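You operate a simulated robot arm through the tools that you are given. There is no shell and no other tool. Be economical: measure what you need, move in short steps, check, and stop when the job is done.

You run a simulated two-armed robot. Do the job below in one go: nothing can be reset, and whatever is moved stays where it is left.

Task
Wind the red foot wheel a quarter turn clockwise, then level up again with the blue one.
Fine: bubble between its lines; both foot levers locked again; the orange level stays on its pad.
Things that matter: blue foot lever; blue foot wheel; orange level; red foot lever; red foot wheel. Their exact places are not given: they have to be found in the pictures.

It is judged by the outcome, as a careful person would: the job done as asked, and still so three seconds after it is handed in. It fails if anything else is knocked over, pushed out of place, dropped, spilled or broken.

Robot
Two 7-joint arms with two-finger parallel grippers on one trunk, on a base that drives. Base frame: it is fixed to the floor where the robot stands at the start and does not move with it; the origin is under the middle of the robot, x ahead of it, y to its left, z up. Units: mm, rad, N and s.
The left shoulder is at the start at [50, 187, 860], the right one opposite. With the tool pointing down near the work surface each hand reaches from about 100 to 640 mm from the robot's upright axis, wherever it stands, measured 20 degrees to its own side. Places, roughly: blue foot lever [400, -1900, 400]; blue foot wheel [500, -1900, 500]; red foot lever [500, 0, 400]; red foot wheel [500, 0, 500]. Payload 3.43 kg a hand.
The TCP of each hand is the grasp point between the finger pads, 30 mm short of the fingertips. In the tool frame z runs along the fingers and y along their closing line. Largest opening 94 mm; finger width 28, thickness 10; the body of the gripper, 50 by 96 mm, starts 55 mm behind the TCP.
Orientation is that of the tool frame in the base frame, as a unit quaternion [x, y, z, w]. With the fingers straight down and closing along the base's y, the tool's x points along the base's -x, its y along +y and its z along -z.

Tools
- The arms move only by the tool drive_tool. It takes "left_commands", "right_commands" or both (then of equal length, played together; a hand with none holds still); each is a list of rows, each a list of 7 numbers: the shift along the tool's x, y, z in mm, then the turn, a rotation vector about the tool's x, y, z in rad, then the gripper command, from -1 (fully open) to 1 (shut), values between in proportion. In form: [[x, y, z, rx, ry, rz, fingers], ...]. A call has 1 to 8 rows; each row shifts and turns the commanded pose from where the row before left it, along the tool's axes as they then stand. Rows are played at 5 a second. More than 50 mm and 0.15 rad between two rows, or a gripper value outside its range, and nothing of the call is played. Where a pose cannot be reached the arm comes as near as it can. A force on the tool above 40 N (or 10 N above the force at the start of the call, whichever is more), or a blocked arm, ends the call early, and 0.2 s more pass. Each finger travels about 153 mm/s and halts on what it meets, pressing with about 22 N; the grip force reading is that of the motor and also rises with nothing between the fingers. The clock runs only during rows and for 0.2 s after the last one: add rows that do not move to give the fingers time. The reply holds the time, the measured pose of the TCP, the force on the tool along the base axes, the opening and the grip force, in the units named above and with some noise, with the torque about the TCP (base axes, N m) and any sound that the robot's microphone picked up.
- Cameras (640 x 400 px; columns grow to the right, rows downward): "scene" is now at [140.8, 2.8, 1008]; the picture's right is [0.06, -1.00, 0.00], its down [-0.69, -0.04, -0.72] and it looks along [0.72, 0.04, -0.69] (base axes); focal length 249 px, centre (320, 200). "left" rides on the left gripper at [76, -14, -103] in its tool frame; the picture's right is [0.18, 0.98, 0.00], its down [-0.75, 0.14, -0.64] and it looks along [-0.63, 0.12, 0.77] (tool axes); focal length 243 px, centre (320, 200). "right" rides on the right gripper at [76, 14, -103] in its tool frame; the picture's right is [-0.18, 0.98, 0.00], its down [-0.75, -0.14, -0.64] and it looks along [-0.63, -0.12, 0.77] (tool axes); focal length 243 px, centre (320, 200).
- capture(camera): a new picture of that camera. No time passes.
- raise_lower(by): slides the trunk up (or, below 0, down) by that many mm; the arms and the scene camera ride with it, the base frame stays. It gives what a move gives, with no picture.
- roll_base(legs): drives the robot by 1 to 6 legs, each [ahead, left, turn to the left] in mm, mm and rad, along the robot's own axes; the way and the turn of a leg run together, so that a leg with both is an arc; at most 1500 mm and 3.142 rad a leg. The arms and the cameras ride along, it lands a little off, and it stops where it bumps. It gives what a move gives.
- turn_head(pan, tilt): turns the head with the scene camera to pan (to the left, within 1.396 rad either way) and tilt (down, from -0.506 to 1.204), counted from straight ahead of the robot. It gives what a move gives.
- point_at(camera, pixels): for up to 12 pixels [column, row] of the newest picture of that camera ("zoom" is the newest enlarged one), the place [x, y, z] in the base frame of the surface seen there, good to about 3 mm. No time passes.
- enlarge(camera, box): a new picture of the part [left, top, right, bottom] of that camera's present view, enlarged. No time passes.
- sign_off(): hands the job in; it is judged then, once.

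Go step by step. Measure first, check grasps and placings, and put right what went wrong. The budget is 80 turns and 70 pictures, counting those below and the enlarged ones. Unless the task says otherwise, let go and move clear before handing in, and close with one line.

The tools are called after "Request:" by a JSON object that holds its "fn" and its "kwargs". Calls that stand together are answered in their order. drive_tool: Moves the arms, as the interface text tells. Its arguments: {"type":"object","properties":{"left_commands":{"type":"array","items":{"type":"array","items":{"type":"number"}}},"right_commands":{"type":"array","items":{"type":"array","items":{"type":"number"}}}},"required":[]} The other tools are called the same way: raise_lower (by) slides the trunk up or down; roll_base (legs) drives the base; turn_head (pan, tilt) turns the head that bears the scene camera; capture (camera) takes a picture; point_at (camera, pixels) gives the place of the surface under pixels of a picture; enlarge (camera, box) takes an enlarged picture of a part of a camera's view; sign_off () hands the job in.

At the start:

```text
t: 0.0
left_ee_pos: [503.7, 239.1, 758.6]
left_tcp_rot: [-0.001, 1.0, 0.0, 0.001]
left_contact_force: [0.2, 0.0, -0.4]
left_wrist_torque: [0.0, -0.02, 0.0]
left_grip_width: 94.1
left_gripper_force: 0.1
right_ee_pos: [499.1, -250.9, 819.7]
right_tcp_rot: [0.001, 1.0, 0.0, 0.0]
right_contact_force: [0.4, 0.1, -0.2]
right_wrist_torque: [0.01, -0.02, 0.02]
right_grip_width: 94.0
right_gripper_force: 0.1
trunk travel left (down, up): [-75.0, 357.0]
robot x, y, heading: [1.1, 0.7, 0.0]
head pan, tilt: [0.061, 0.763]
```

scene: 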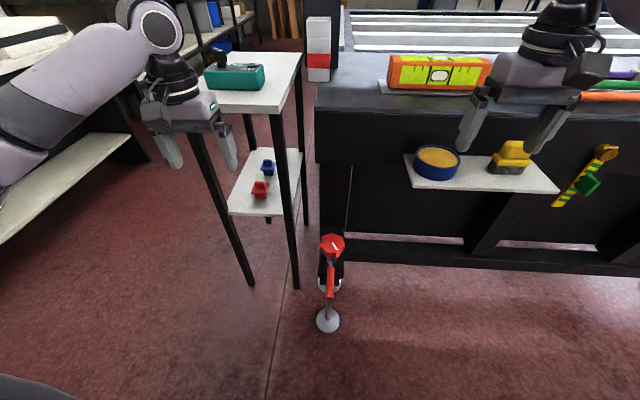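
right: 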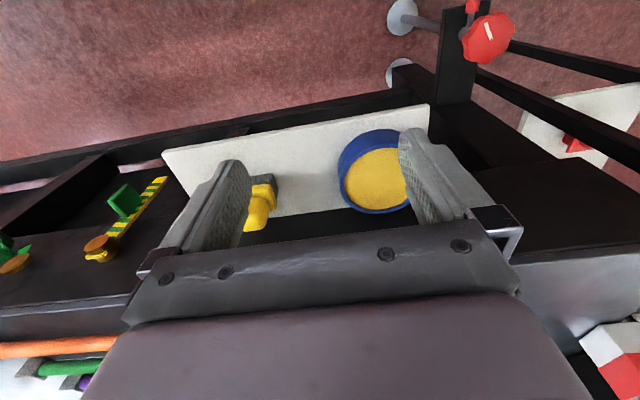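
left: 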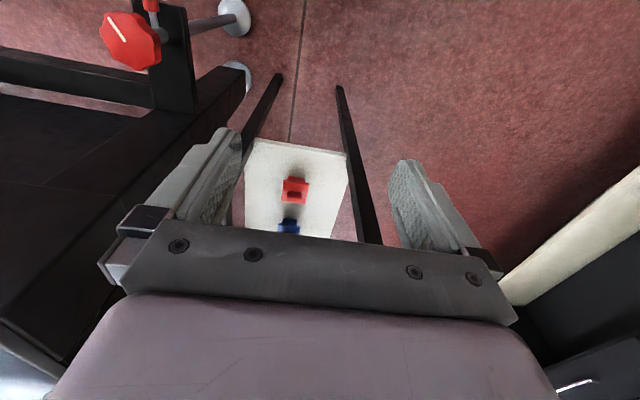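

The scene shows the red wheel at about (332,243), a red lever at about (330,285), and the orange level at about (440,73). I'll enlarge these and measure them.

Request:
{"fn": "enlarge", "kwargs": {"camera": "scene", "box": [270, 210, 400, 340]}}

Request:
{"fn": "point_at", "kwargs": {"camera": "scene", "pixels": [[332, 243], [330, 270], [331, 290], [328, 320], [440, 73], [325, 280], [340, 270], [318, 120], [265, 190], [290, 110], [298, 280], [410, 170]]}}

Request:
{"fn": "enlarge", "kwargs": {"camera": "scene", "box": [370, 40, 510, 110]}}

```text
3.08 times, centred on (335, 275) of scene
```

zoom: 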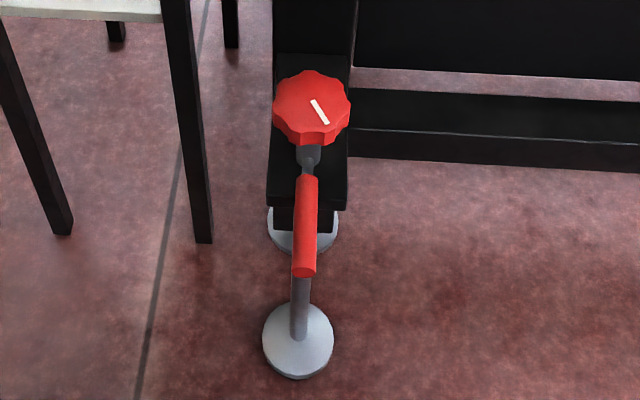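

```text
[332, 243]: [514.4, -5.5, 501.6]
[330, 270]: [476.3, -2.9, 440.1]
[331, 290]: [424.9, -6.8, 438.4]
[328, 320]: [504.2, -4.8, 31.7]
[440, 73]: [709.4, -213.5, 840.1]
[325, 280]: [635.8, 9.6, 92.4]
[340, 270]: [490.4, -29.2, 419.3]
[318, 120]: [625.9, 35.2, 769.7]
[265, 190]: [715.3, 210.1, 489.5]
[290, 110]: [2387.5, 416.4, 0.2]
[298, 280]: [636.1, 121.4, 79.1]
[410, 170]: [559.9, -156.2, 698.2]
```

```text
4.57 times, centred on (440, 75) of scene
```

zoom: 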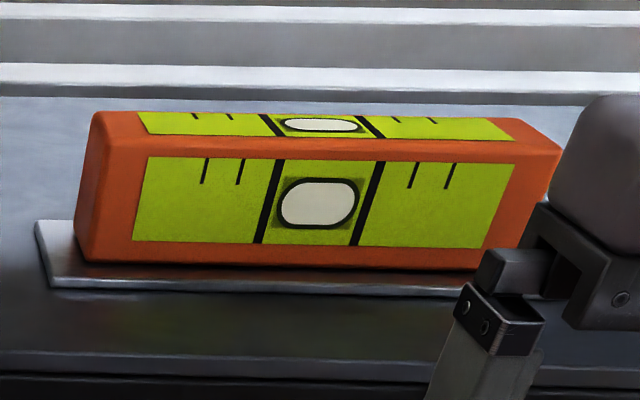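

The bubble is centred between its lines. The wheel is at z≈500 with its axis roughly vertical, and the lever handle is at z≈440. I'll look at the wheel and lever from the wrist cameras.

Request:
{"fn": "enlarge", "kwargs": {"camera": "left", "box": [80, 0, 260, 112]}}

Request:
{"fn": "enlarge", "kwargs": {"camera": "right", "box": [370, 0, 550, 112]}}

Request:
{"fn": "turn_head", "kwargs": {"pan": -0.9, "tilt": 0.5}}

Request:
{"fn": "capture", "kwargs": {"camera": "scene"}}

```text
3.56 times, centred on (170, 56) of left
```

zoom: 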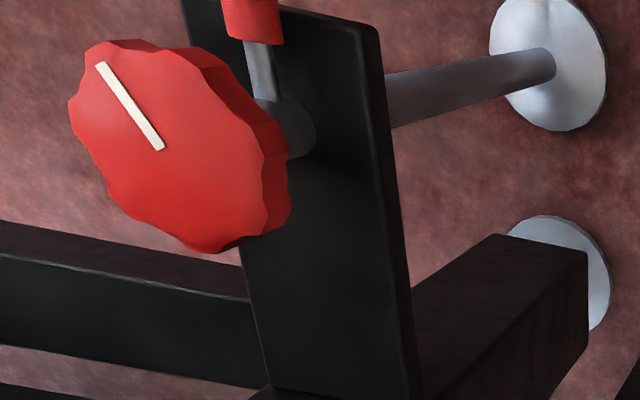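

```text
3.56 times, centred on (460, 56) of right
```

zoom: 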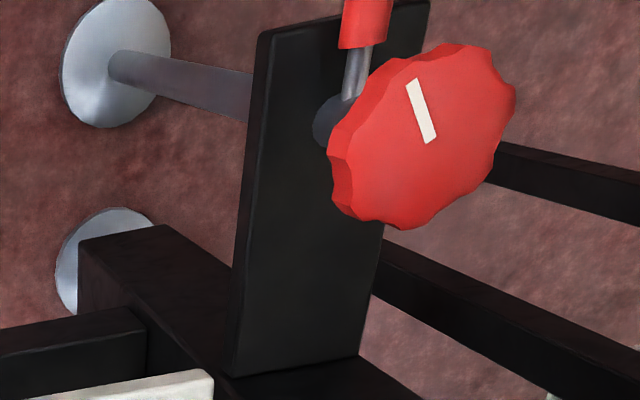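

```text
t: 1.2
left_ee_pos: [504.3, 240.0, 759.3]
left_tcp_rot: [-0.001, 1.0, 0.0, 0.0]
left_contact_force: [0.9, 0.3, -0.2]
left_wrist_torque: [-0.01, -0.01, 0.01]
left_grip_width: 94.0
left_gripper_force: 0.0
right_ee_pos: [499.7, -250.4, 820.0]
right_tcp_rot: [0.0, 1.0, 0.0, 0.0]
right_contact_force: [0.0, 0.1, 0.6]
right_wrist_torque: [-0.02, -0.03, -0.03]
right_grip_width: 94.1
right_gripper_force: 0.0
trunk travel left (down, up): [-75.0, 357.0]
robot x, y, heading: [-2.2, -1.3, -0.002]
head pan, tilt: [-0.901, 0.499]
```

```text
62 pictures are left
```

scene: 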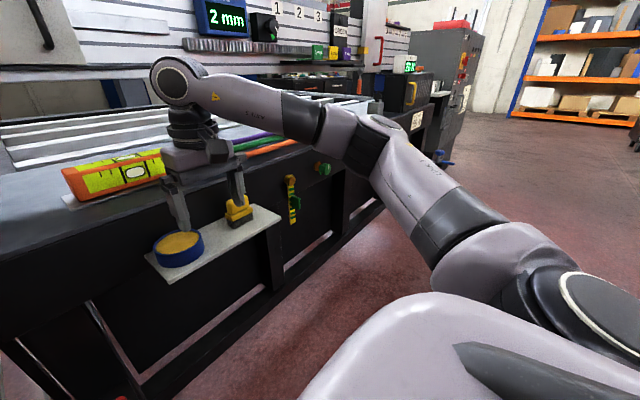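

The blue foot shows at the far end at about (440,158). I'll enlarge it, and the wall items, to see how the locked state is indicated.

Request:
{"fn": "enlarge", "kwargs": {"camera": "scene", "box": [400, 120, 480, 200]}}

Request:
{"fn": "enlarge", "kwargs": {"camera": "scene", "box": [180, 0, 440, 160]}}

```text
5.00 times, centred on (440, 160) of scene
```

zoom: 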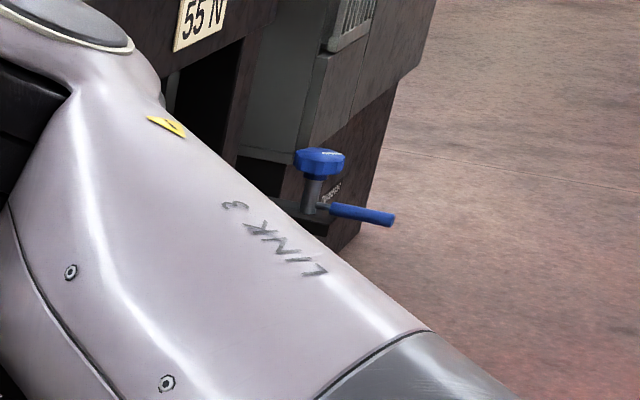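

```text
2.46 times, centred on (310, 80) of scene
```

zoom: 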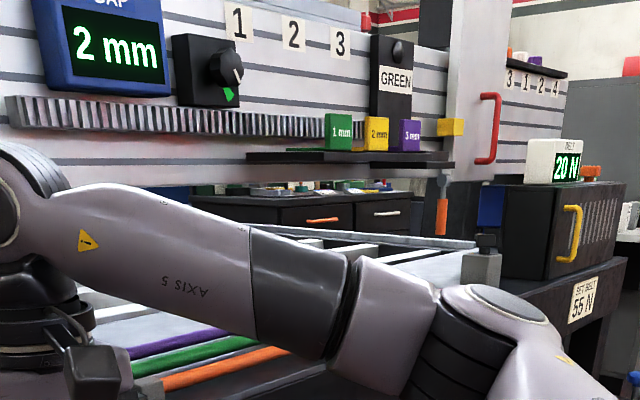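

Both levers point toward the robot (-x), which is their locked position. I'll turn the head back and bring the left hand, closed, to y≈60 beside the lever but still high up, measuring the lever and wheel in detail first.

Request:
{"fn": "turn_head", "kwargs": {"pan": 0.0, "tilt": 0.9}}

Request:
{"fn": "enlarge", "kwargs": {"camera": "scene", "box": [270, 150, 390, 270]}}

```text
t: 2.4
left_ee_pos: [504.5, 239.8, 758.5]
left_tcp_rot: [-0.001, 1.0, 0.0, 0.001]
left_contact_force: [-0.4, 0.4, -0.6]
left_wrist_torque: [-0.01, -0.02, -0.02]
left_grip_width: 93.9
left_gripper_force: 0.0
right_ee_pos: [499.4, -250.6, 820.2]
right_tcp_rot: [0.001, 1.0, 0.0, 0.001]
right_contact_force: [-1.2, 0.6, -0.1]
right_wrist_torque: [0.01, 0.02, -0.05]
right_grip_width: 93.7
right_gripper_force: 0.1
trunk travel left (down, up): [-75.0, 357.0]
robot x, y, heading: [-3.2, 0.6, -0.002]
head pan, tilt: [0.0, 0.901]
```

```text
3.33 times, centred on (330, 210) of scene
```

zoom: 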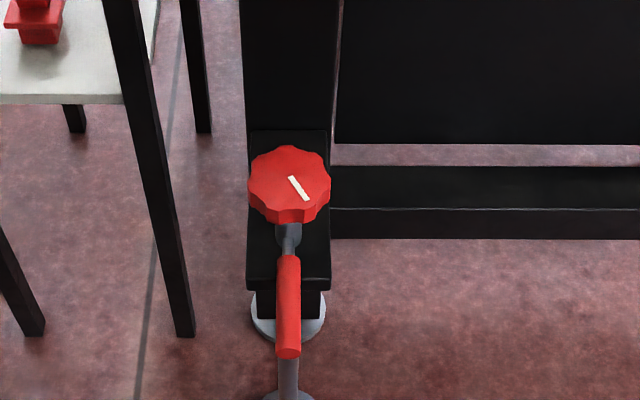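

Request:
{"fn": "point_at", "kwargs": {"camera": "zoom", "pixels": [[252, 185], [327, 185], [288, 148], [288, 205], [290, 219], [289, 235], [289, 265], [289, 335], [289, 352], [306, 198], [292, 178], [300, 275]]}}

```text
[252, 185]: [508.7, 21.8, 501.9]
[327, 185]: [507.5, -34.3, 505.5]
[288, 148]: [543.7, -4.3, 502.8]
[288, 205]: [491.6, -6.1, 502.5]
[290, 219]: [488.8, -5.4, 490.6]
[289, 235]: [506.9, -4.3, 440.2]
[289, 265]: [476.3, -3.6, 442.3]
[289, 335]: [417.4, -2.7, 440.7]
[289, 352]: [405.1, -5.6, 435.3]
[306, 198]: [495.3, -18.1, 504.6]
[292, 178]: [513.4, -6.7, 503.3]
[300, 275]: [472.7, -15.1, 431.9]
```

The wheel centre is about (515,-6) with its top at z=503. The lever lies along x at y≈-5, z≈432, with the handle from x=402 to 482. I'll bring the left hand above the lever handle with the fingers slightly open.

Request:
{"fn": "drive_tool", "kwargs": {"left_commands": [[14, -40.7, 0, 0, 0, 0, -0.2], [14, -40.7, 0, 0, 0, 0, 0], [14, -40.7, 0, 0, 0, 0, 0], [14, -40.7, 0, 0, 0, 0, 0], [14, -40.7, 0, 0, 0, 0, 0], [14, -40.3, 0, 0, 0, 0, 0]]}}

Request:
{"fn": "capture", "kwargs": {"camera": "scene"}}

```text
t: 3.8
left_ee_pos: [421.8, -5.0, 759.4]
left_tcp_rot: [0.0, 1.0, 0.0, 0.0]
left_contact_force: [0.1, 0.3, 0.4]
left_wrist_torque: [0.02, -0.01, -0.01]
left_grip_width: 46.9
left_gripper_force: 0.1
right_ee_pos: [498.8, -250.4, 819.7]
right_tcp_rot: [0.001, 1.0, 0.0, 0.0]
right_contact_force: [-0.2, -0.3, -0.5]
right_wrist_torque: [0.0, -0.03, 0.0]
right_grip_width: 93.8
right_gripper_force: 0.0
trunk travel left (down, up): [-75.0, 357.0]
robot x, y, heading: [0.5, -3.9, 0.002]
head pan, tilt: [0.0, 0.901]
```

```text
58 pictures are left
```

scene: 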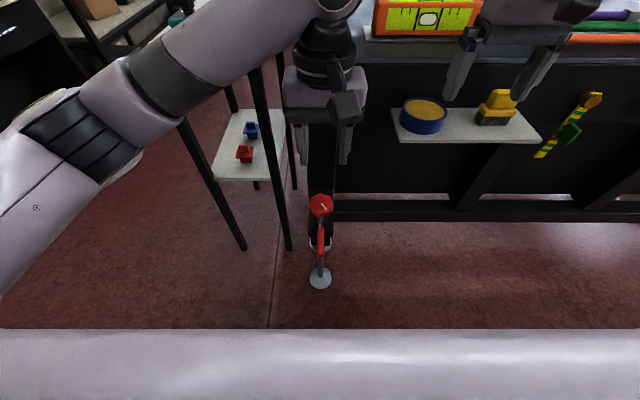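

The hand is above the lever with the way down clear, so I'll descend to z≈445.

Request:
{"fn": "drive_tool", "kwargs": {"left_commands": [[0, 0, 45, 0, 0, 0, 0], [0, 0, 45, 0, 0, 0, 0], [0, 0, 45, 0, 0, 0, 0], [0, 0, 45, 0, 0, 0, 0], [0, 0, 45, 0, 0, 0, 0], [0, 0, 45, 0, 0, 0, 0], [0, 0, 44, 0, 0, 0, 0], [0, 0, 0, 0, 0, 0, 0]]}}

Request:
{"fn": "capture", "kwargs": {"camera": "scene"}}

Request:
{"fn": "capture", "kwargs": {"camera": "left"}}

```text
t: 5.6
left_ee_pos: [423.3, -3.1, 448.2]
left_tcp_rot: [0.0, 1.0, -0.001, 0.0]
left_contact_force: [0.1, -0.2, -0.4]
left_wrist_torque: [-0.01, 0.0, 0.02]
left_grip_width: 47.0
left_gripper_force: 0.0
right_ee_pos: [500.1, -251.5, 819.9]
right_tcp_rot: [0.002, 1.0, -0.001, 0.0]
right_contact_force: [0.6, -0.7, -0.1]
right_wrist_torque: [0.01, -0.02, 0.02]
right_grip_width: 94.1
right_gripper_force: 0.0
trunk travel left (down, up): [-75.0, 357.0]
robot x, y, heading: [-2.2, 0.1, 0.0]
head pan, tilt: [0.0, 0.901]
```

```text
57 pictures are left
```

scene: 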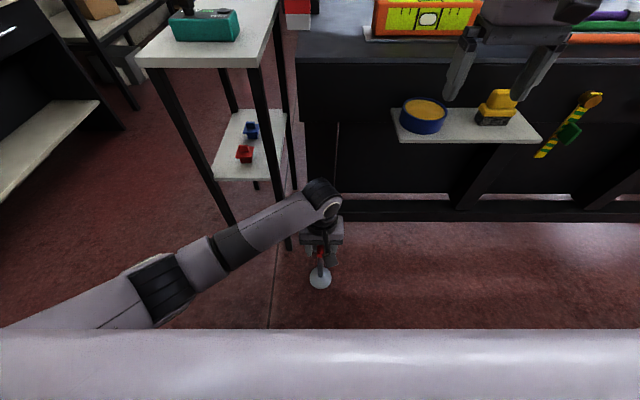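

```text
56 pictures are left
```

left: 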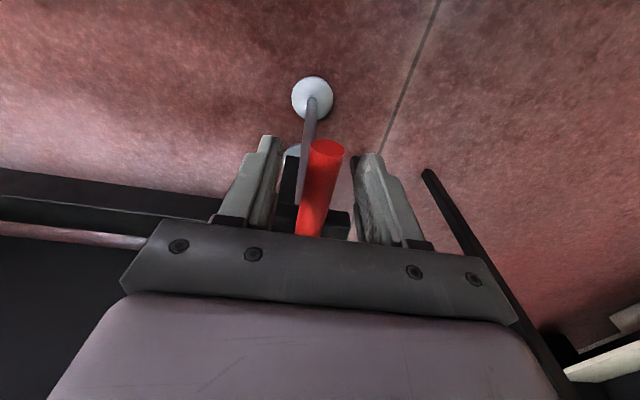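

The lever sits between the fingers. I'll narrow the opening into a cage and try swinging it gently toward +y.

Request:
{"fn": "drive_tool", "kwargs": {"left_commands": [[0, 0, 2, 0, 0, 0, 0.45], [0, 0, 0, 0, 0, 0, 0.45], [0, 6, 0, 0, 0, 0, 0.45], [0, 6, 0, 0, 0, 0, 0.45], [0, 6, 0, 0, 0, 0, 0.45], [0, 6, 0, 0, 0, 0, 0.45]]}}

Request:
{"fn": "capture", "kwargs": {"camera": "left"}}

```text
t: 7.0
left_ee_pos: [421.8, 13.2, 444.4]
left_tcp_rot: [0.003, 1.0, -0.008, 0.001]
left_contact_force: [6.3, -33.4, -8.3]
left_wrist_torque: [-0.21, 0.16, -0.21]
left_grip_width: 44.9
left_gripper_force: 17.0
right_ee_pos: [500.3, -251.6, 818.8]
right_tcp_rot: [0.001, 1.0, 0.0, -0.001]
right_contact_force: [0.4, 1.0, 0.8]
right_wrist_torque: [0.0, -0.01, 0.03]
right_grip_width: 94.3
right_gripper_force: 0.0
trunk travel left (down, up): [-75.0, 357.0]
robot x, y, heading: [-2.1, 0.7, -0.001]
head pan, tilt: [0.0, 0.901]
```

```text
55 pictures are left
```

left: 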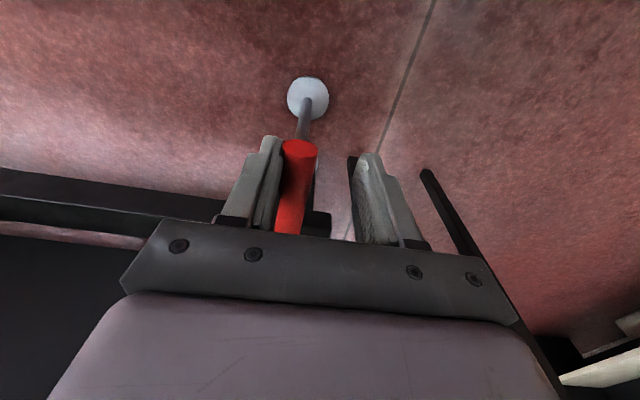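

Pushing toward +y meets about 33 N without the lever moving, so that looks like a stop. I'll try -y.

Request:
{"fn": "drive_tool", "kwargs": {"left_commands": [[0, -10, 0, 0, 0, 0, 0], [0, -10, 0, 0, 0, 0, 0], [0, -10, 0, 0, 0, 0, 0], [0, -7, 0, 0, 0, 0, 0], [0, -7, 0, 0, 0, 0, 0], [0, -7, 0, 0, 0, 0, 0], [0, -7, 0, 0, 0, 0, 0]]}}

Request:
{"fn": "capture", "kwargs": {"camera": "left"}}

```text
t: 8.6
left_ee_pos: [421.0, -37.7, 443.7]
left_tcp_rot: [-0.001, 1.0, 0.0, 0.0]
left_contact_force: [-0.2, 0.0, -0.7]
left_wrist_torque: [0.01, -0.01, -0.01]
left_grip_width: 47.1
left_gripper_force: 0.0
right_ee_pos: [499.8, -251.9, 819.6]
right_tcp_rot: [0.0, 1.0, 0.0, 0.0]
right_contact_force: [-0.3, 0.1, -0.3]
right_wrist_torque: [-0.03, -0.01, 0.01]
right_grip_width: 94.1
right_gripper_force: 0.0
trunk travel left (down, up): [-75.0, 357.0]
robot x, y, heading: [1.9, 1.5, 0.001]
head pan, tilt: [0.0, 0.901]
```

```text
54 pictures are left
```

left: 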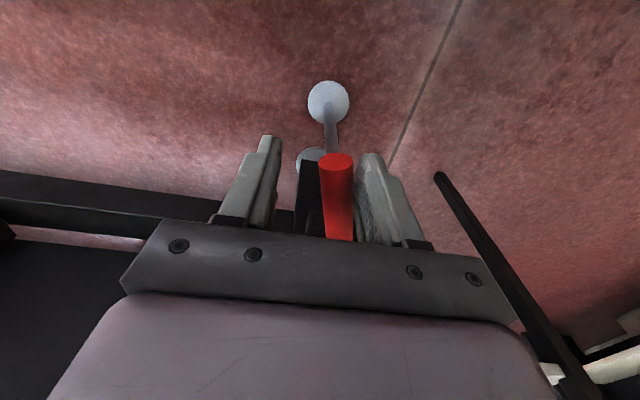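

The lever moved freely toward -y, with its handle now against the +y finger. I'll keep swinging it about the post (515,-6), rotating the hand along with it.

Request:
{"fn": "drive_tool", "kwargs": {"left_commands": [[-5.4, -12.8, -4, 0, 0, -0.14, 0], [-5.4, -12.8, 0, 0, 0, -0.14, 0], [-5.4, -12.8, 0, 0, 0, -0.14, 0], [-5.4, -12.8, 0, 0, 0, -0.14, 0], [-5.4, -12.8, 0, 0, 0, -0.14, 0]]}}

Request:
{"fn": "capture", "kwargs": {"camera": "left"}}

Request:
{"fn": "enlarge", "kwargs": {"camera": "scene", "box": [260, 150, 420, 310]}}

```text
t: 9.3
left_ee_pos: [439.9, -21.3, 426.4]
left_tcp_rot: [-0.165, 0.986, 0.028, -0.005]
left_contact_force: [-17.3, -6.5, 6.0]
left_wrist_torque: [0.48, -1.27, -0.13]
left_grip_width: 46.9
left_gripper_force: 0.0
right_ee_pos: [497.5, -251.7, 819.9]
right_tcp_rot: [0.0, 1.0, 0.001, 0.001]
right_contact_force: [-0.1, -0.1, 0.0]
right_wrist_torque: [0.01, 0.01, 0.0]
right_grip_width: 94.3
right_gripper_force: 0.0
trunk travel left (down, up): [-75.0, 357.0]
robot x, y, heading: [-0.4, -0.9, -0.001]
head pan, tilt: [0.0, 0.901]
stopped in row 3 (left hand): the force on the tool passed its limit (the readings are from after the stop); the commanded pose is now the measured one
```

```text
53 pictures are left
```

left: 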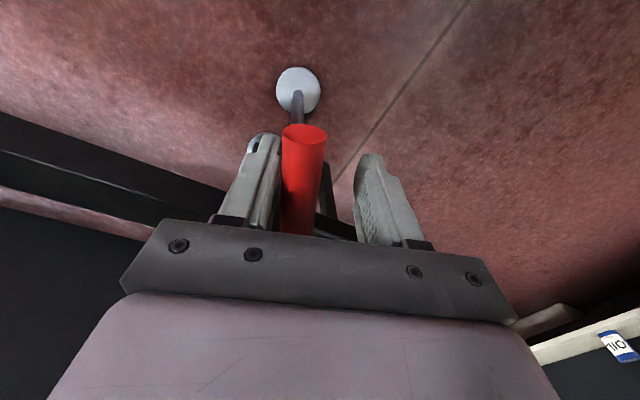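

```text
2.50 times, centred on (340, 230) of scene
```

zoom: 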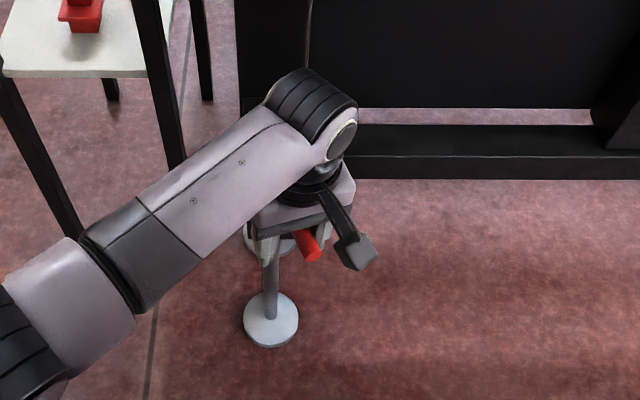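

The arm left its commanded path (z fell to 426, y only -21) and stopped on force, probably near a reach or wrist limit. I'll lift straight up and look at the lever's state.

Request:
{"fn": "drive_tool", "kwargs": {"left_commands": [[0, 0, -20, 0, 0, 0, -0.3], [0, 0, -40, 0, 0, 0, -0.3], [0, 0, -45, 0, 0, 0, -0.3], [0, 0, -45, 0, 0, 0, -0.3]]}}

Request:
{"fn": "enlarge", "kwargs": {"camera": "scene", "box": [260, 150, 420, 310]}}

Request:
{"fn": "capture", "kwargs": {"camera": "left"}}

```text
t: 10.3
left_ee_pos: [444.0, -29.6, 572.7]
left_tcp_rot: [-0.164, 0.986, 0.027, -0.004]
left_contact_force: [-0.6, 0.4, -0.8]
left_wrist_torque: [-0.03, -0.03, 0.05]
left_grip_width: 61.3
left_gripper_force: 0.1
right_ee_pos: [498.5, -251.6, 819.4]
right_tcp_rot: [0.001, 1.0, 0.0, 0.0]
right_contact_force: [0.7, 0.1, -0.1]
right_wrist_torque: [0.02, 0.03, -0.02]
right_grip_width: 94.0
right_gripper_force: 0.0
trunk travel left (down, up): [-75.0, 357.0]
robot x, y, heading: [-1.1, -0.2, -0.003]
head pan, tilt: [0.0, 0.901]
```

```text
2.50 times, centred on (340, 230) of scene
```

zoom: 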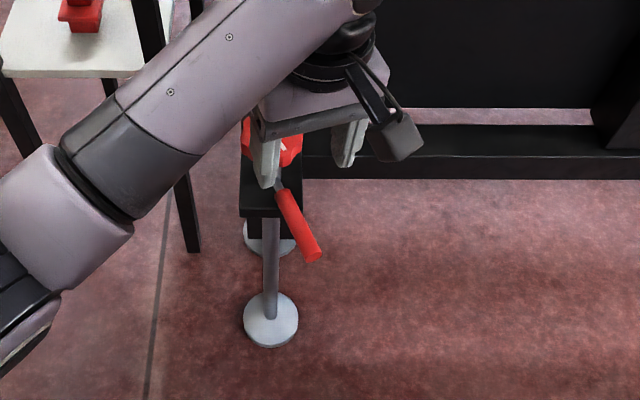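

```text
50 pictures are left
```

left: 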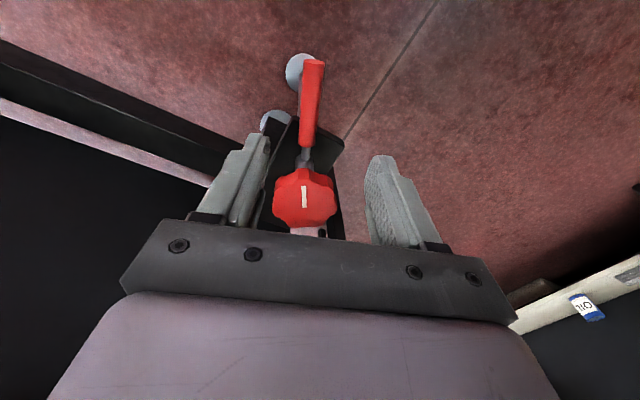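

The lever is now about 30° over and still has free travel. To give the left arm a better workspace I'll retract both hands and drive about 200 mm to the right.

Request:
{"fn": "drive_tool", "kwargs": {"left_commands": [[30, 0, -20, 0, 0, 0, 0], [30, 0, -20, 0, 0, 0, 0], [30, 0, -20, 0, 0, 0, 0], [30, 0, 0, 0, 0, 0, 0]], "right_commands": [[40, 0, -25, 0, 0, 0, 0], [40, 0, -25, 0, 0, 0, 0], [40, 0, 0, 0, 0, 0, 0], [40, 0, 0, 0, 0, 0, 0]]}}

Request:
{"fn": "roll_base", "kwargs": {"legs": [[0, -200, 0]]}}

Request:
{"fn": "turn_head", "kwargs": {"pan": 0.35, "tilt": 0.9}}

Request:
{"fn": "capture", "kwargs": {"camera": "scene"}}

```text
t: 11.3
left_ee_pos: [331.3, -71.9, 632.7]
left_tcp_rot: [-0.164, 0.986, 0.03, -0.005]
left_contact_force: [-0.7, 0.1, 1.0]
left_wrist_torque: [-0.01, 0.05, 0.05]
left_grip_width: 47.0
left_gripper_force: 0.0
right_ee_pos: [341.8, -250.6, 866.3]
right_tcp_rot: [0.001, 1.0, 0.0, -0.001]
right_contact_force: [0.1, -0.2, 0.1]
right_wrist_torque: [0.0, -0.02, 0.01]
right_grip_width: 47.1
right_gripper_force: 0.0
trunk travel left (down, up): [-75.0, 357.0]
robot x, y, heading: [3.4, -0.4, -0.005]
head pan, tilt: [0.0, 0.901]
```

```text
t: 12.9
left_ee_pos: [331.6, -274.5, 633.0]
left_tcp_rot: [-0.166, 0.986, 0.028, -0.005]
left_contact_force: [0.1, 0.5, 0.2]
left_wrist_torque: [0.03, 0.01, 0.0]
left_grip_width: 47.0
left_gripper_force: 0.1
right_ee_pos: [342.9, -453.2, 867.4]
right_tcp_rot: [-0.001, 1.0, 0.0, 0.0]
right_contact_force: [0.1, -0.4, -0.4]
right_wrist_torque: [0.05, -0.01, 0.02]
right_grip_width: 47.0
right_gripper_force: 0.0
trunk travel left (down, up): [-75.0, 357.0]
robot x, y, heading: [0.9, -203.0, -0.002]
head pan, tilt: [0.0, 0.901]
```

```text
t: 13.8
left_ee_pos: [331.9, -274.7, 633.3]
left_tcp_rot: [-0.166, 0.986, 0.029, -0.005]
left_contact_force: [0.1, -0.2, 0.0]
left_wrist_torque: [0.01, 0.0, 0.0]
left_grip_width: 47.1
left_gripper_force: 0.0
right_ee_pos: [342.6, -453.9, 868.7]
right_tcp_rot: [0.0, 1.0, 0.0, 0.0]
right_contact_force: [-0.3, 0.2, 0.3]
right_wrist_torque: [-0.02, -0.01, -0.06]
right_grip_width: 47.0
right_gripper_force: 0.0
trunk travel left (down, up): [-75.0, 357.0]
robot x, y, heading: [0.3, -202.4, 0.001]
head pan, tilt: [0.351, 0.901]
```

```text
49 pictures are left
```

scene: 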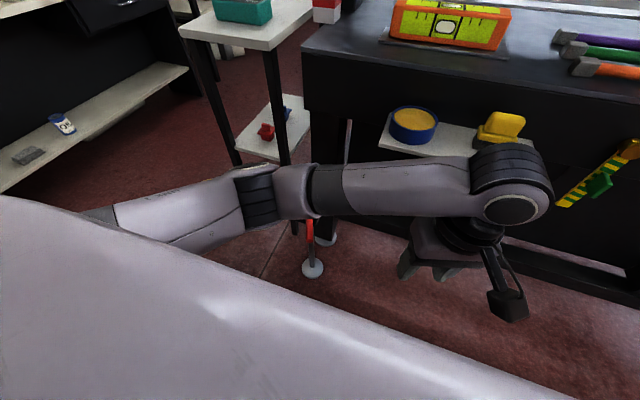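

The hand needs its orientation undone and then moving to the +y side of the lever, staying high for now.

Request:
{"fn": "drive_tool", "kwargs": {"left_commands": [[0, 0, 0, 0.02, 0, 0.111, 0.5], [0, 0, 0, 0.02, 0, 0.111, 1], [0, 0, 0, 0.02, 0, 0.111, 1], [-10, 48, 0, 0, 0, 0, 1], [-10, 48, 0, 0, 0, 0, 1], [-10, 48, 0, 0, 0, 0, 1], [-10, 48, 0, 0, 0, 0, 1], [-10, 48, 0, 0, 0, 0, 1]]}}

Request:
{"fn": "drive_tool", "kwargs": {"left_commands": [[-25, 40, 0, 0, 0, 0, 1], [-25, 20, 0, 0, 0, 0, 1], [0, 0, 40, 0, 0, 0, 1], [0, 0, 40, 0, 0, 0, 1], [0, 0, 0, 0, 0, 0, 1]]}}

Request:
{"fn": "capture", "kwargs": {"camera": "scene"}}

Request:
{"fn": "capture", "kwargs": {"camera": "left"}}

```text
t: 15.6
left_ee_pos: [385.8, -34.4, 634.5]
left_tcp_rot: [0.001, 1.0, -0.003, -0.004]
left_contact_force: [0.4, 0.0, 0.1]
left_wrist_torque: [0.04, -0.01, 0.02]
left_grip_width: 0.1
left_gripper_force: 21.7
right_ee_pos: [343.3, -453.7, 868.8]
right_tcp_rot: [-0.002, 1.0, 0.0, 0.0]
right_contact_force: [0.0, -0.1, 0.6]
right_wrist_torque: [-0.03, 0.01, 0.01]
right_grip_width: 46.9
right_gripper_force: 0.0
trunk travel left (down, up): [-75.0, 357.0]
robot x, y, heading: [-1.3, -203.2, 0.0]
head pan, tilt: [0.351, 0.901]
```

```text
t: 16.8
left_ee_pos: [432.5, 24.8, 551.9]
left_tcp_rot: [0.0, 1.0, -0.001, -0.004]
left_contact_force: [-0.5, -0.6, 0.7]
left_wrist_torque: [-0.01, 0.01, 0.0]
left_grip_width: 0.0
left_gripper_force: 21.8
right_ee_pos: [344.1, -453.4, 867.7]
right_tcp_rot: [-0.001, 1.0, 0.0, -0.001]
right_contact_force: [0.3, -0.1, -0.4]
right_wrist_torque: [-0.02, 0.01, 0.0]
right_grip_width: 47.0
right_gripper_force: 0.0
trunk travel left (down, up): [-75.0, 357.0]
robot x, y, heading: [0.0, -203.3, 0.002]
head pan, tilt: [0.351, 0.901]
```

```text
48 pictures are left
```

scene: 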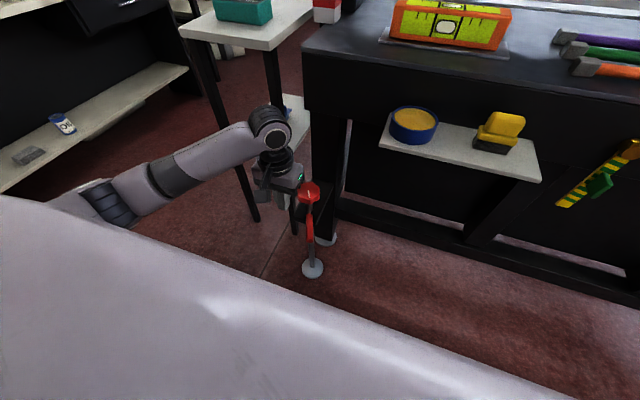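

```text
47 pictures are left
```

left: 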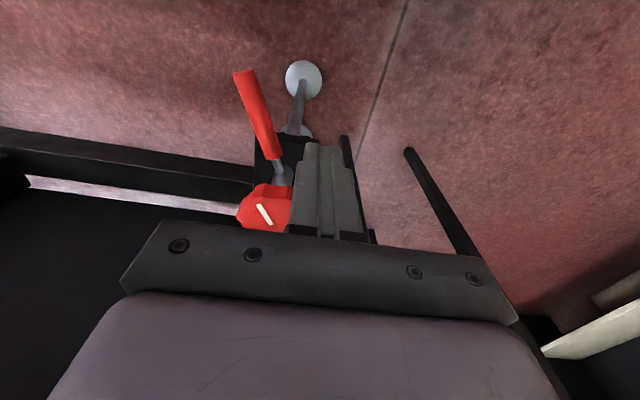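

Now both cameras see the lever, from its end at about (243,72) to (272,150) in the left view. I'll measure it, along with the black plate.

Request:
{"fn": "point_at", "kwargs": {"camera": "left", "pixels": [[245, 76], [258, 110], [272, 150], [283, 175], [262, 150], [300, 150], [256, 190], [264, 214]]}}

Request:
{"fn": "enlarge", "kwargs": {"camera": "scene", "box": [260, 150, 380, 290]}}

```text
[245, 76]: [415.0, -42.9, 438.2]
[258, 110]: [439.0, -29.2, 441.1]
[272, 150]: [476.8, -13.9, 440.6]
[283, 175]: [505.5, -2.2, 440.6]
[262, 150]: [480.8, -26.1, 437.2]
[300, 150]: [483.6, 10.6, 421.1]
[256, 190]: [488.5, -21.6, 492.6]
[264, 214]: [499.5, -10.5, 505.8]
```

```text
2.86 times, centred on (320, 220) of scene
```

zoom: 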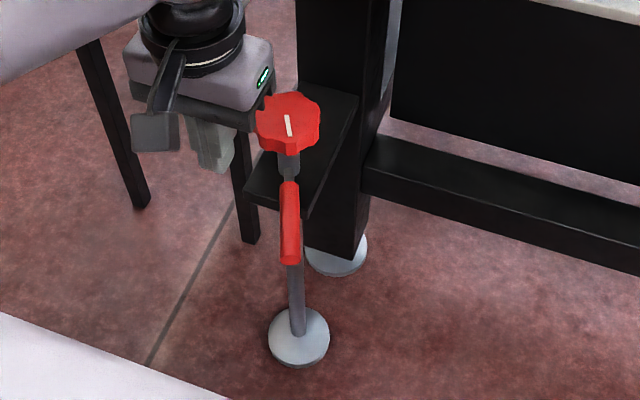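

The lever is at about 21°. I'll push with closed fingers, tips just above the plate (z≈421), following the arc toward 45°.

Request:
{"fn": "drive_tool", "kwargs": {"left_commands": [[4, 0, 49, 0, 0, 0, 1], [4, 0, 49, 0, 0, 0, 1], [0, -20, 1, 0, 0, 0, 1], [0, -19, 0, 0, 0, 0, 1], [-3, -12, 0, 0, 0, 0, 1], [-3, -12, 0, 0, 0, 0, 1], [-4, -12, 0, 0, 0, 0, 1]]}}

Request:
{"fn": "capture", "kwargs": {"camera": "left"}}

```text
t: 18.4
left_ee_pos: [431.9, -51.0, 451.7]
left_tcp_rot: [0.0, 1.0, -0.002, -0.005]
left_contact_force: [0.1, 0.3, 0.1]
left_wrist_torque: [0.0, -0.01, -0.02]
left_grip_width: 0.0
left_gripper_force: 22.1
right_ee_pos: [344.0, -453.2, 868.0]
right_tcp_rot: [-0.001, 1.0, 0.0, 0.001]
right_contact_force: [0.2, -0.6, -0.1]
right_wrist_torque: [0.04, 0.0, 0.0]
right_grip_width: 46.8
right_gripper_force: 0.1
trunk travel left (down, up): [-75.0, 357.0]
robot x, y, heading: [-0.2, -206.3, 0.002]
head pan, tilt: [0.351, 0.901]
```

```text
45 pictures are left
```

left: 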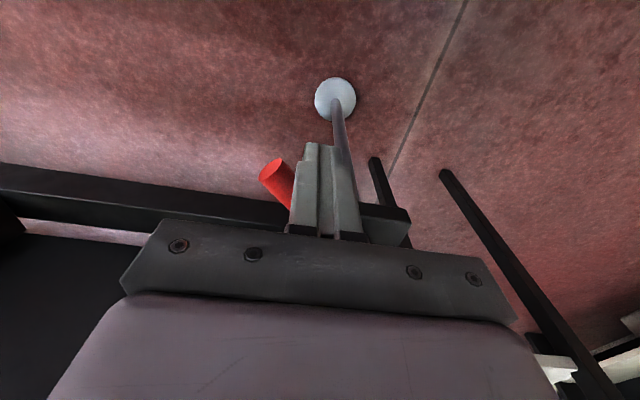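

The lever is following freely at about 45°. I'll continue the arc toward 90° and watch for a stop.

Request:
{"fn": "drive_tool", "kwargs": {"left_commands": [[-9, -11, 0, 0, 0, 0, 1], [-10, -10, 0, 0, 0, 0, 1], [-10, -8, 0, 0, 0, 0, 1], [-10, -6, 0, 0, 0, 0, 1], [-10, -5, 0, 0, 0, 0, 1], [-10, -4, 0, 0, 0, 0, 1]]}}

Request:
{"fn": "enlarge", "kwargs": {"camera": "scene", "box": [260, 150, 400, 290]}}

Request:
{"fn": "capture", "kwargs": {"camera": "left"}}

```text
t: 19.4
left_ee_pos: [463.5, -79.6, 452.5]
left_tcp_rot: [0.0, 1.0, 0.004, -0.017]
left_contact_force: [-18.2, 6.8, 15.1]
left_wrist_torque: [0.0, 0.19, -0.06]
left_grip_width: 0.0
left_gripper_force: 21.9
right_ee_pos: [340.5, -451.6, 866.8]
right_tcp_rot: [-0.001, 1.0, 0.0, 0.001]
right_contact_force: [0.5, 0.2, 0.2]
right_wrist_torque: [-0.01, -0.04, -0.01]
right_grip_width: 47.0
right_gripper_force: 0.1
trunk travel left (down, up): [-75.0, 357.0]
robot x, y, heading: [0.0, -202.1, 0.001]
head pan, tilt: [0.351, 0.901]
stopped in row 5 (left hand): the force on the tool passed its limit (the readings are from after the stop); the commanded pose is now the measured one
```

```text
2.86 times, centred on (330, 220) of scene
```

zoom: 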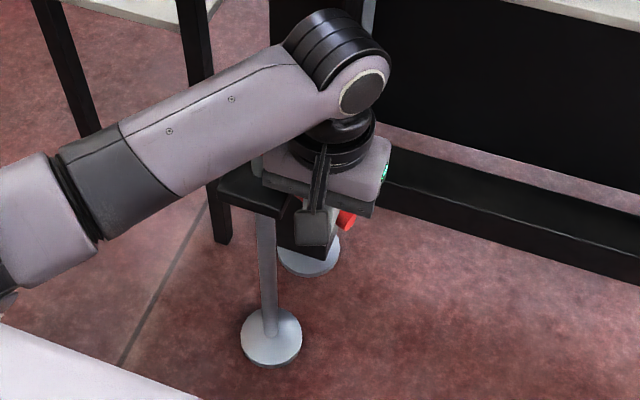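

```text
43 pictures are left
```

left: 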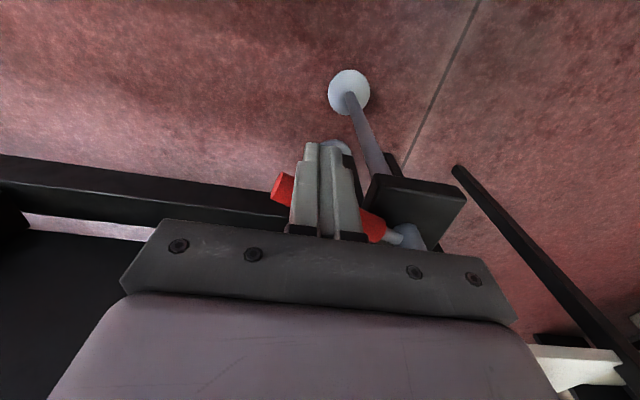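

The lever hit a stop at about 70°, so red is unlocked. I'll back off, rise, and measure the clearance around the wheel.

Request:
{"fn": "drive_tool", "kwargs": {"left_commands": [[25, 8, 0, 0, 0, 0, 1], [10, 0, -45, 0, 0, 0, 0], [0, 20, -45, 0, 0, 0, -1], [0, 20, -45, 0, 0, 0, -1], [0, 10, 0, 0, 0, 0, -1]]}}

Request:
{"fn": "capture", "kwargs": {"camera": "left"}}

Request:
{"fn": "enlarge", "kwargs": {"camera": "scene", "box": [260, 100, 400, 260]}}

```text
t: 20.6
left_ee_pos: [434.5, -25.1, 584.3]
left_tcp_rot: [0.0, 1.0, 0.003, -0.016]
left_contact_force: [1.2, 0.0, 0.6]
left_wrist_torque: [-0.01, 0.02, 0.01]
left_grip_width: 94.0
left_gripper_force: 0.0
right_ee_pos: [342.2, -451.9, 868.4]
right_tcp_rot: [-0.002, 1.0, -0.001, 0.0]
right_contact_force: [0.0, -0.2, -0.4]
right_wrist_torque: [0.02, 0.05, 0.01]
right_grip_width: 46.8
right_gripper_force: 0.1
trunk travel left (down, up): [-75.0, 357.0]
robot x, y, heading: [-3.0, -200.9, -0.0]
head pan, tilt: [0.351, 0.901]
```

```text
42 pictures are left
```

left: 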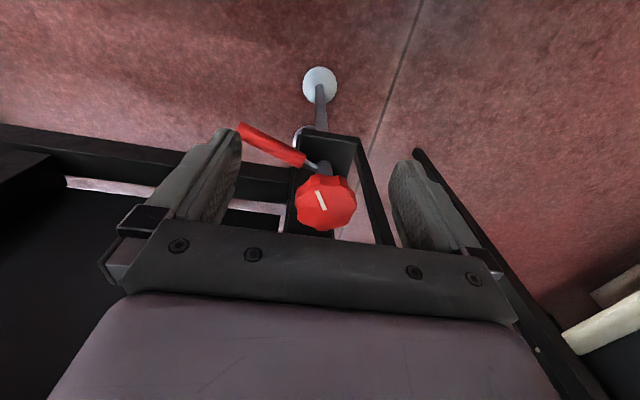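

```text
2.50 times, centred on (330, 180) of scene
```

zoom: 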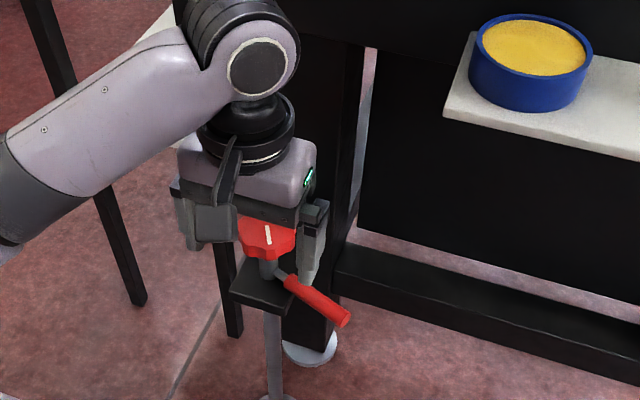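

Request:
{"fn": "point_at", "kwargs": {"camera": "zoom", "pixels": [[330, 100], [335, 150], [350, 100], [448, 112], [320, 45], [310, 300], [345, 318], [290, 285]]}}

Request:
{"fn": "point_at", "kwargs": {"camera": "left", "pixels": [[326, 203], [318, 194], [325, 209], [300, 205], [353, 195], [330, 178], [245, 130], [326, 226]]}}

```text
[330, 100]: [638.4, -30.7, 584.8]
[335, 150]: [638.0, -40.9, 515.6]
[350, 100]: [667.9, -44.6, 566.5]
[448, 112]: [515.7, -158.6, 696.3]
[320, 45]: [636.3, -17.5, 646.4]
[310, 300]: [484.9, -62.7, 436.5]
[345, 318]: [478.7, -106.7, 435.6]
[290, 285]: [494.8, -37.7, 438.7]
```

```text
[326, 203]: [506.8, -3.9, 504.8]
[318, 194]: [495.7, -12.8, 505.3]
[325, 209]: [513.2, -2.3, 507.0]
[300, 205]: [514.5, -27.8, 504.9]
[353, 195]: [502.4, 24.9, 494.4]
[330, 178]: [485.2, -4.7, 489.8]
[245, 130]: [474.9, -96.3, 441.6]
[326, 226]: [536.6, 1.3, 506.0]
```

The post is far enough back (x=638). The wheel centre is about (514,-5), and the mark points to about 213°. I'll move over the wheel and descend around it with open fingers.

Request:
{"fn": "drive_tool", "kwargs": {"left_commands": [[-40, 10, 0, 0, -0.032, 0, -1], [-40, 10, 0, 0, 0, 0, -1], [0, 0, 30, 0, 0, 0, -1], [0, 0, 30, 0, 0, 0, -1], [0, 0, 26, 0, 0, 0, -1], [0, 0, 0, 0, 0, 0, -1]]}}

Request:
{"fn": "capture", "kwargs": {"camera": "left"}}

Request:
{"fn": "enlarge", "kwargs": {"camera": "scene", "box": [260, 120, 400, 260]}}

```text
t: 22.0
left_ee_pos: [513.7, -2.6, 497.0]
left_tcp_rot: [0.0, 1.0, 0.004, 0.001]
left_contact_force: [-0.8, 0.9, -0.6]
left_wrist_torque: [0.01, -0.03, 0.02]
left_grip_width: 94.1
left_gripper_force: 0.0
right_ee_pos: [343.6, -453.8, 867.5]
right_tcp_rot: [-0.002, 1.0, 0.001, 0.0]
right_contact_force: [-0.9, 0.0, -0.1]
right_wrist_torque: [0.0, 0.0, -0.01]
right_grip_width: 47.2
right_gripper_force: 0.1
trunk travel left (down, up): [-75.0, 357.0]
robot x, y, heading: [-3.4, -203.9, 0.001]
head pan, tilt: [0.351, 0.901]
```

```text
40 pictures are left
```

left: 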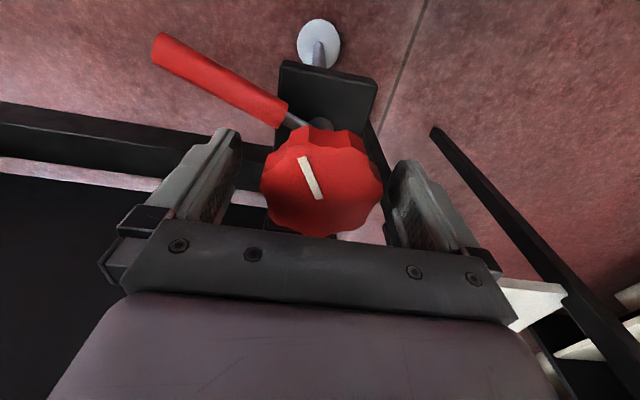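

```text
2.86 times, centred on (330, 190) of scene
```

zoom: 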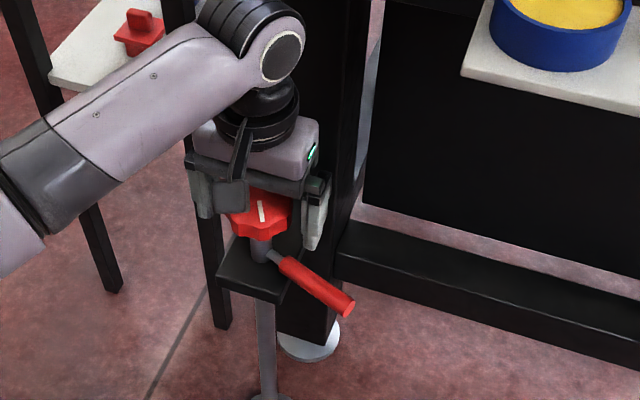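

The wheel is centred between the fingers, so I'll close on it.

Request:
{"fn": "drive_tool", "kwargs": {"left_commands": [[0, -2, 0, 0, 0, 0, 0], [0, 0, 0, 0, 0, 0, 1], [0, 0, 0, 0, 0, 0, 1], [0, 0, 0, 0, 0, 0, 1]]}}

```text
t: 23.0
left_ee_pos: [515.8, -0.9, 496.8]
left_tcp_rot: [-0.003, 1.0, 0.006, 0.0]
left_contact_force: [4.3, 22.5, 7.2]
left_wrist_torque: [-0.54, 0.66, 0.09]
left_grip_width: 64.5
left_gripper_force: 44.8
right_ee_pos: [342.9, -451.5, 866.9]
right_tcp_rot: [-0.002, 1.0, 0.0, 0.0]
right_contact_force: [0.8, -0.1, 0.3]
right_wrist_torque: [0.01, 0.0, -0.01]
right_grip_width: 47.0
right_gripper_force: 0.2
trunk travel left (down, up): [-75.0, 357.0]
robot x, y, heading: [1.1, -201.3, 0.006]
head pan, tilt: [0.351, 0.901]
```

Gripped at 64.5 mm, with a +y side load that says the wheel centre is nearer y≈0. I'll relieve that and turn clockwise the first 0.6 rad.

Request:
{"fn": "drive_tool", "kwargs": {"left_commands": [[0, 3, 0, 0, 0, 0, 1], [0, 0, 0, 0, 0, 0.12, 1], [0, 0, 0, 0, 0, 0.12, 1], [0, 0, 0, 0, 0, 0.12, 1], [0, 0, 0, 0, 0, 0.12, 1], [0, 0, 0, 0, 0, 0.12, 1], [0, 0, 0, 0, 0, 0, 1]]}}

Request:
{"fn": "capture", "kwargs": {"camera": "left"}}

```text
t: 24.6
left_ee_pos: [514.5, -1.7, 497.4]
left_tcp_rot: [0.296, 0.955, 0.006, 0.0]
left_contact_force: [19.8, 17.3, -18.7]
left_wrist_torque: [-0.81, -0.25, 0.02]
left_grip_width: 64.5
left_gripper_force: 44.7
right_ee_pos: [343.6, -451.8, 866.2]
right_tcp_rot: [-0.002, 1.0, -0.001, -0.001]
right_contact_force: [0.0, -0.2, -0.3]
right_wrist_torque: [-0.01, -0.01, 0.0]
right_grip_width: 46.9
right_gripper_force: 0.1
trunk travel left (down, up): [-75.0, 357.0]
robot x, y, heading: [-1.2, -203.2, 0.005]
head pan, tilt: [0.351, 0.901]
```

```text
38 pictures are left
```

left: 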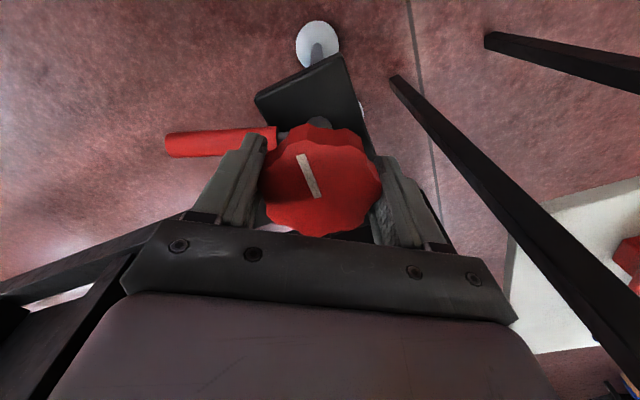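

The wheel turned 0.60 rad with the hand and didn't slip. I'll relieve the side load and continue the remaining 0.97 rad in parts.

Request:
{"fn": "drive_tool", "kwargs": {"left_commands": [[-0.5, 2.5, 1, 0, 0, 0, 1], [0, 0, 0, 0, 0, 0.12, 1], [0, 0, 0, 0, 0, 0.12, 1], [0, 0, 0, 0, 0, 0.12, 1], [0, 0, 0, 0, 0, 0.12, 1], [0, 0, 0, 0, 0, 0, 1]]}}

```text
t: 26.0
left_ee_pos: [515.7, -1.5, 497.4]
left_tcp_rot: [0.515, 0.857, 0.003, -0.003]
left_contact_force: [-3.1, 15.2, -6.0]
left_wrist_torque: [0.45, 0.61, -0.02]
left_grip_width: 64.1
left_gripper_force: 44.8
right_ee_pos: [342.5, -451.7, 867.3]
right_tcp_rot: [0.0, 1.0, 0.0, 0.0]
right_contact_force: [-0.3, 0.1, 0.4]
right_wrist_torque: [0.02, -0.03, 0.01]
right_grip_width: 47.0
right_gripper_force: 0.0
trunk travel left (down, up): [-75.0, 357.0]
robot x, y, heading: [-1.9, -203.6, 0.006]
head pan, tilt: [0.351, 0.901]
```

Request:
{"fn": "drive_tool", "kwargs": {"left_commands": [[0, 0, 0, 0, 0, 0.121, 1], [0, 0, 0, 0, 0, 0.121, 1], [0, 0, 0, 0, 0, 0.121, 1], [0, 0, 0, 0, 0, 0.121, 1], [0, 0, 0, 0, 0, 0, 1]]}}

Request:
{"fn": "capture", "kwargs": {"camera": "left"}}

Request:
{"fn": "capture", "kwargs": {"camera": "scene"}}

```text
t: 27.2
left_ee_pos: [517.9, -0.3, 497.7]
left_tcp_rot: [0.705, 0.709, 0.004, -0.003]
left_contact_force: [1.8, 15.7, -14.3]
left_wrist_torque: [0.13, 0.33, -0.01]
left_grip_width: 63.9
left_gripper_force: 44.5
right_ee_pos: [343.5, -450.9, 866.9]
right_tcp_rot: [-0.002, 1.0, 0.0, -0.001]
right_contact_force: [0.9, 0.5, -0.3]
right_wrist_torque: [-0.01, -0.02, 0.0]
right_grip_width: 47.2
right_gripper_force: 0.1
trunk travel left (down, up): [-75.0, 357.0]
robot x, y, heading: [-1.3, -200.7, 0.007]
head pan, tilt: [0.351, 0.901]
```

```text
37 pictures are left
```

left: 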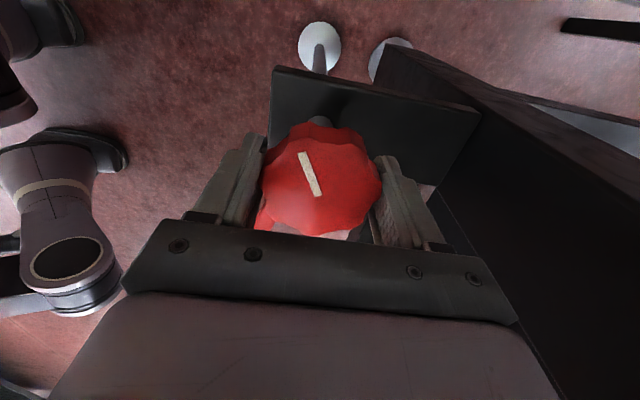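

```text
36 pictures are left
```

scene: 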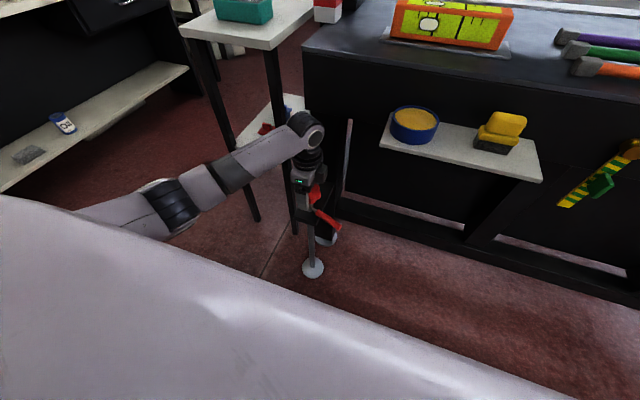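

A quarter turn is done and the bubble has shifted left. I'll release, lift, and rotate the hand back.

Request:
{"fn": "drive_tool", "kwargs": {"left_commands": [[0, 0, 0, 0, 0, 0, -1], [0, 0, 0, 0, 0, 0, -1], [0, 0, -45, 0, 0, 0, -1], [0, 0, -45, 0, 0, 0, -1], [0, 0, 0, 0, 0, -0.14, -1], [0, 0, 0, 0, 0, -0.14, -1], [0, 0, 0, 0, 0, -0.14, -1], [0, 0, 0, 0, 0, -0.14, -1]]}}

Request:
{"fn": "drive_tool", "kwargs": {"left_commands": [[0, 0, 0, 0, 0, -0.143, 0], [0, 0, 0, 0, 0, -0.143, 1], [0, 0, 0, 0, 0, -0.143, 1], [0, 0, 0, 0, 0, -0.143, 1], [0, 0, 0, 0, 0, -0.143, 1], [0, 0, 0, 0, 0, -0.143, 1], [0, 0, 0, 0, 0, -0.143, 1]]}}

Request:
{"fn": "drive_tool", "kwargs": {"left_commands": [[40, -20, 0, 0, 0, 0, 1], [40, -20, 0, 0, 0, 0, 1], [0, -30, 0, 0, 0, 0, 1], [0, -40, 0, 0, 0, 0, 1], [0, -30, 0, 0, 0, 0, 1]]}}

Request:
{"fn": "capture", "kwargs": {"camera": "left"}}

Request:
{"fn": "enlarge", "kwargs": {"camera": "scene", "box": [260, 120, 400, 260]}}

```text
t: 29.0
left_ee_pos: [516.2, -2.7, 588.7]
left_tcp_rot: [0.48, 0.877, 0.004, -0.001]
left_contact_force: [0.3, 0.3, 0.5]
left_wrist_torque: [-0.01, -0.03, -0.01]
left_grip_width: 94.0
left_gripper_force: 0.0
right_ee_pos: [343.6, -453.5, 866.9]
right_tcp_rot: [-0.002, 1.0, -0.001, 0.0]
right_contact_force: [0.1, 0.1, 0.1]
right_wrist_torque: [0.01, -0.01, -0.02]
right_grip_width: 47.0
right_gripper_force: 0.1
trunk travel left (down, up): [-75.0, 357.0]
robot x, y, heading: [0.5, -202.7, 0.002]
head pan, tilt: [0.351, 0.901]
```

```text
t: 30.6
left_ee_pos: [515.0, -2.2, 588.4]
left_tcp_rot: [0.0, 1.0, 0.003, 0.001]
left_contact_force: [-0.5, -0.3, -0.3]
left_wrist_torque: [0.01, 0.02, -0.03]
left_grip_width: 0.0
left_gripper_force: 21.8
right_ee_pos: [342.2, -453.1, 866.6]
right_tcp_rot: [-0.002, 1.0, -0.001, 0.001]
right_contact_force: [0.4, 0.9, -0.9]
right_wrist_torque: [-0.02, 0.0, 0.02]
right_grip_width: 47.0
right_gripper_force: 0.0
trunk travel left (down, up): [-75.0, 357.0]
robot x, y, heading: [-1.1, -202.2, 0.001]
head pan, tilt: [0.351, 0.901]
```

```text
t: 31.8
left_ee_pos: [436.5, -141.2, 587.8]
left_tcp_rot: [0.001, 1.0, 0.003, 0.0]
left_contact_force: [0.2, 0.2, 0.5]
left_wrist_torque: [0.0, -0.02, 0.0]
left_grip_width: 0.0
left_gripper_force: 21.8
right_ee_pos: [342.9, -452.4, 867.4]
right_tcp_rot: [-0.002, 1.0, 0.0, 0.001]
right_contact_force: [-0.1, -0.3, 0.7]
right_wrist_torque: [-0.02, 0.02, -0.02]
right_grip_width: 47.0
right_gripper_force: 0.0
trunk travel left (down, up): [-75.0, 357.0]
robot x, y, heading: [0.6, -200.7, 0.001]
head pan, tilt: [0.351, 0.901]
```

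```text
35 pictures are left
```

left: 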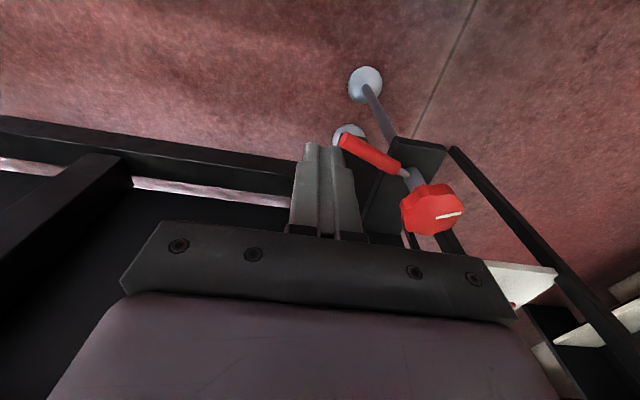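

```text
2.86 times, centred on (330, 190) of scene
```

zoom: 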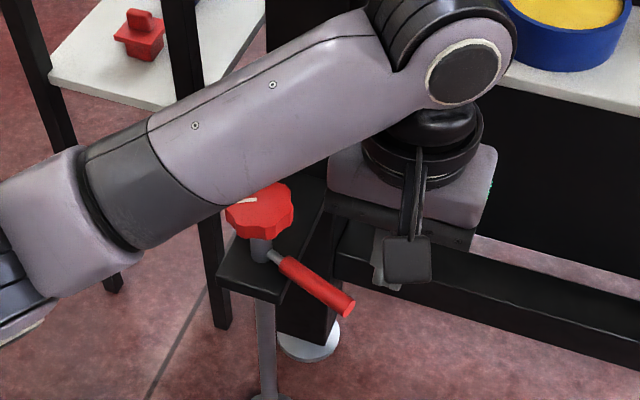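

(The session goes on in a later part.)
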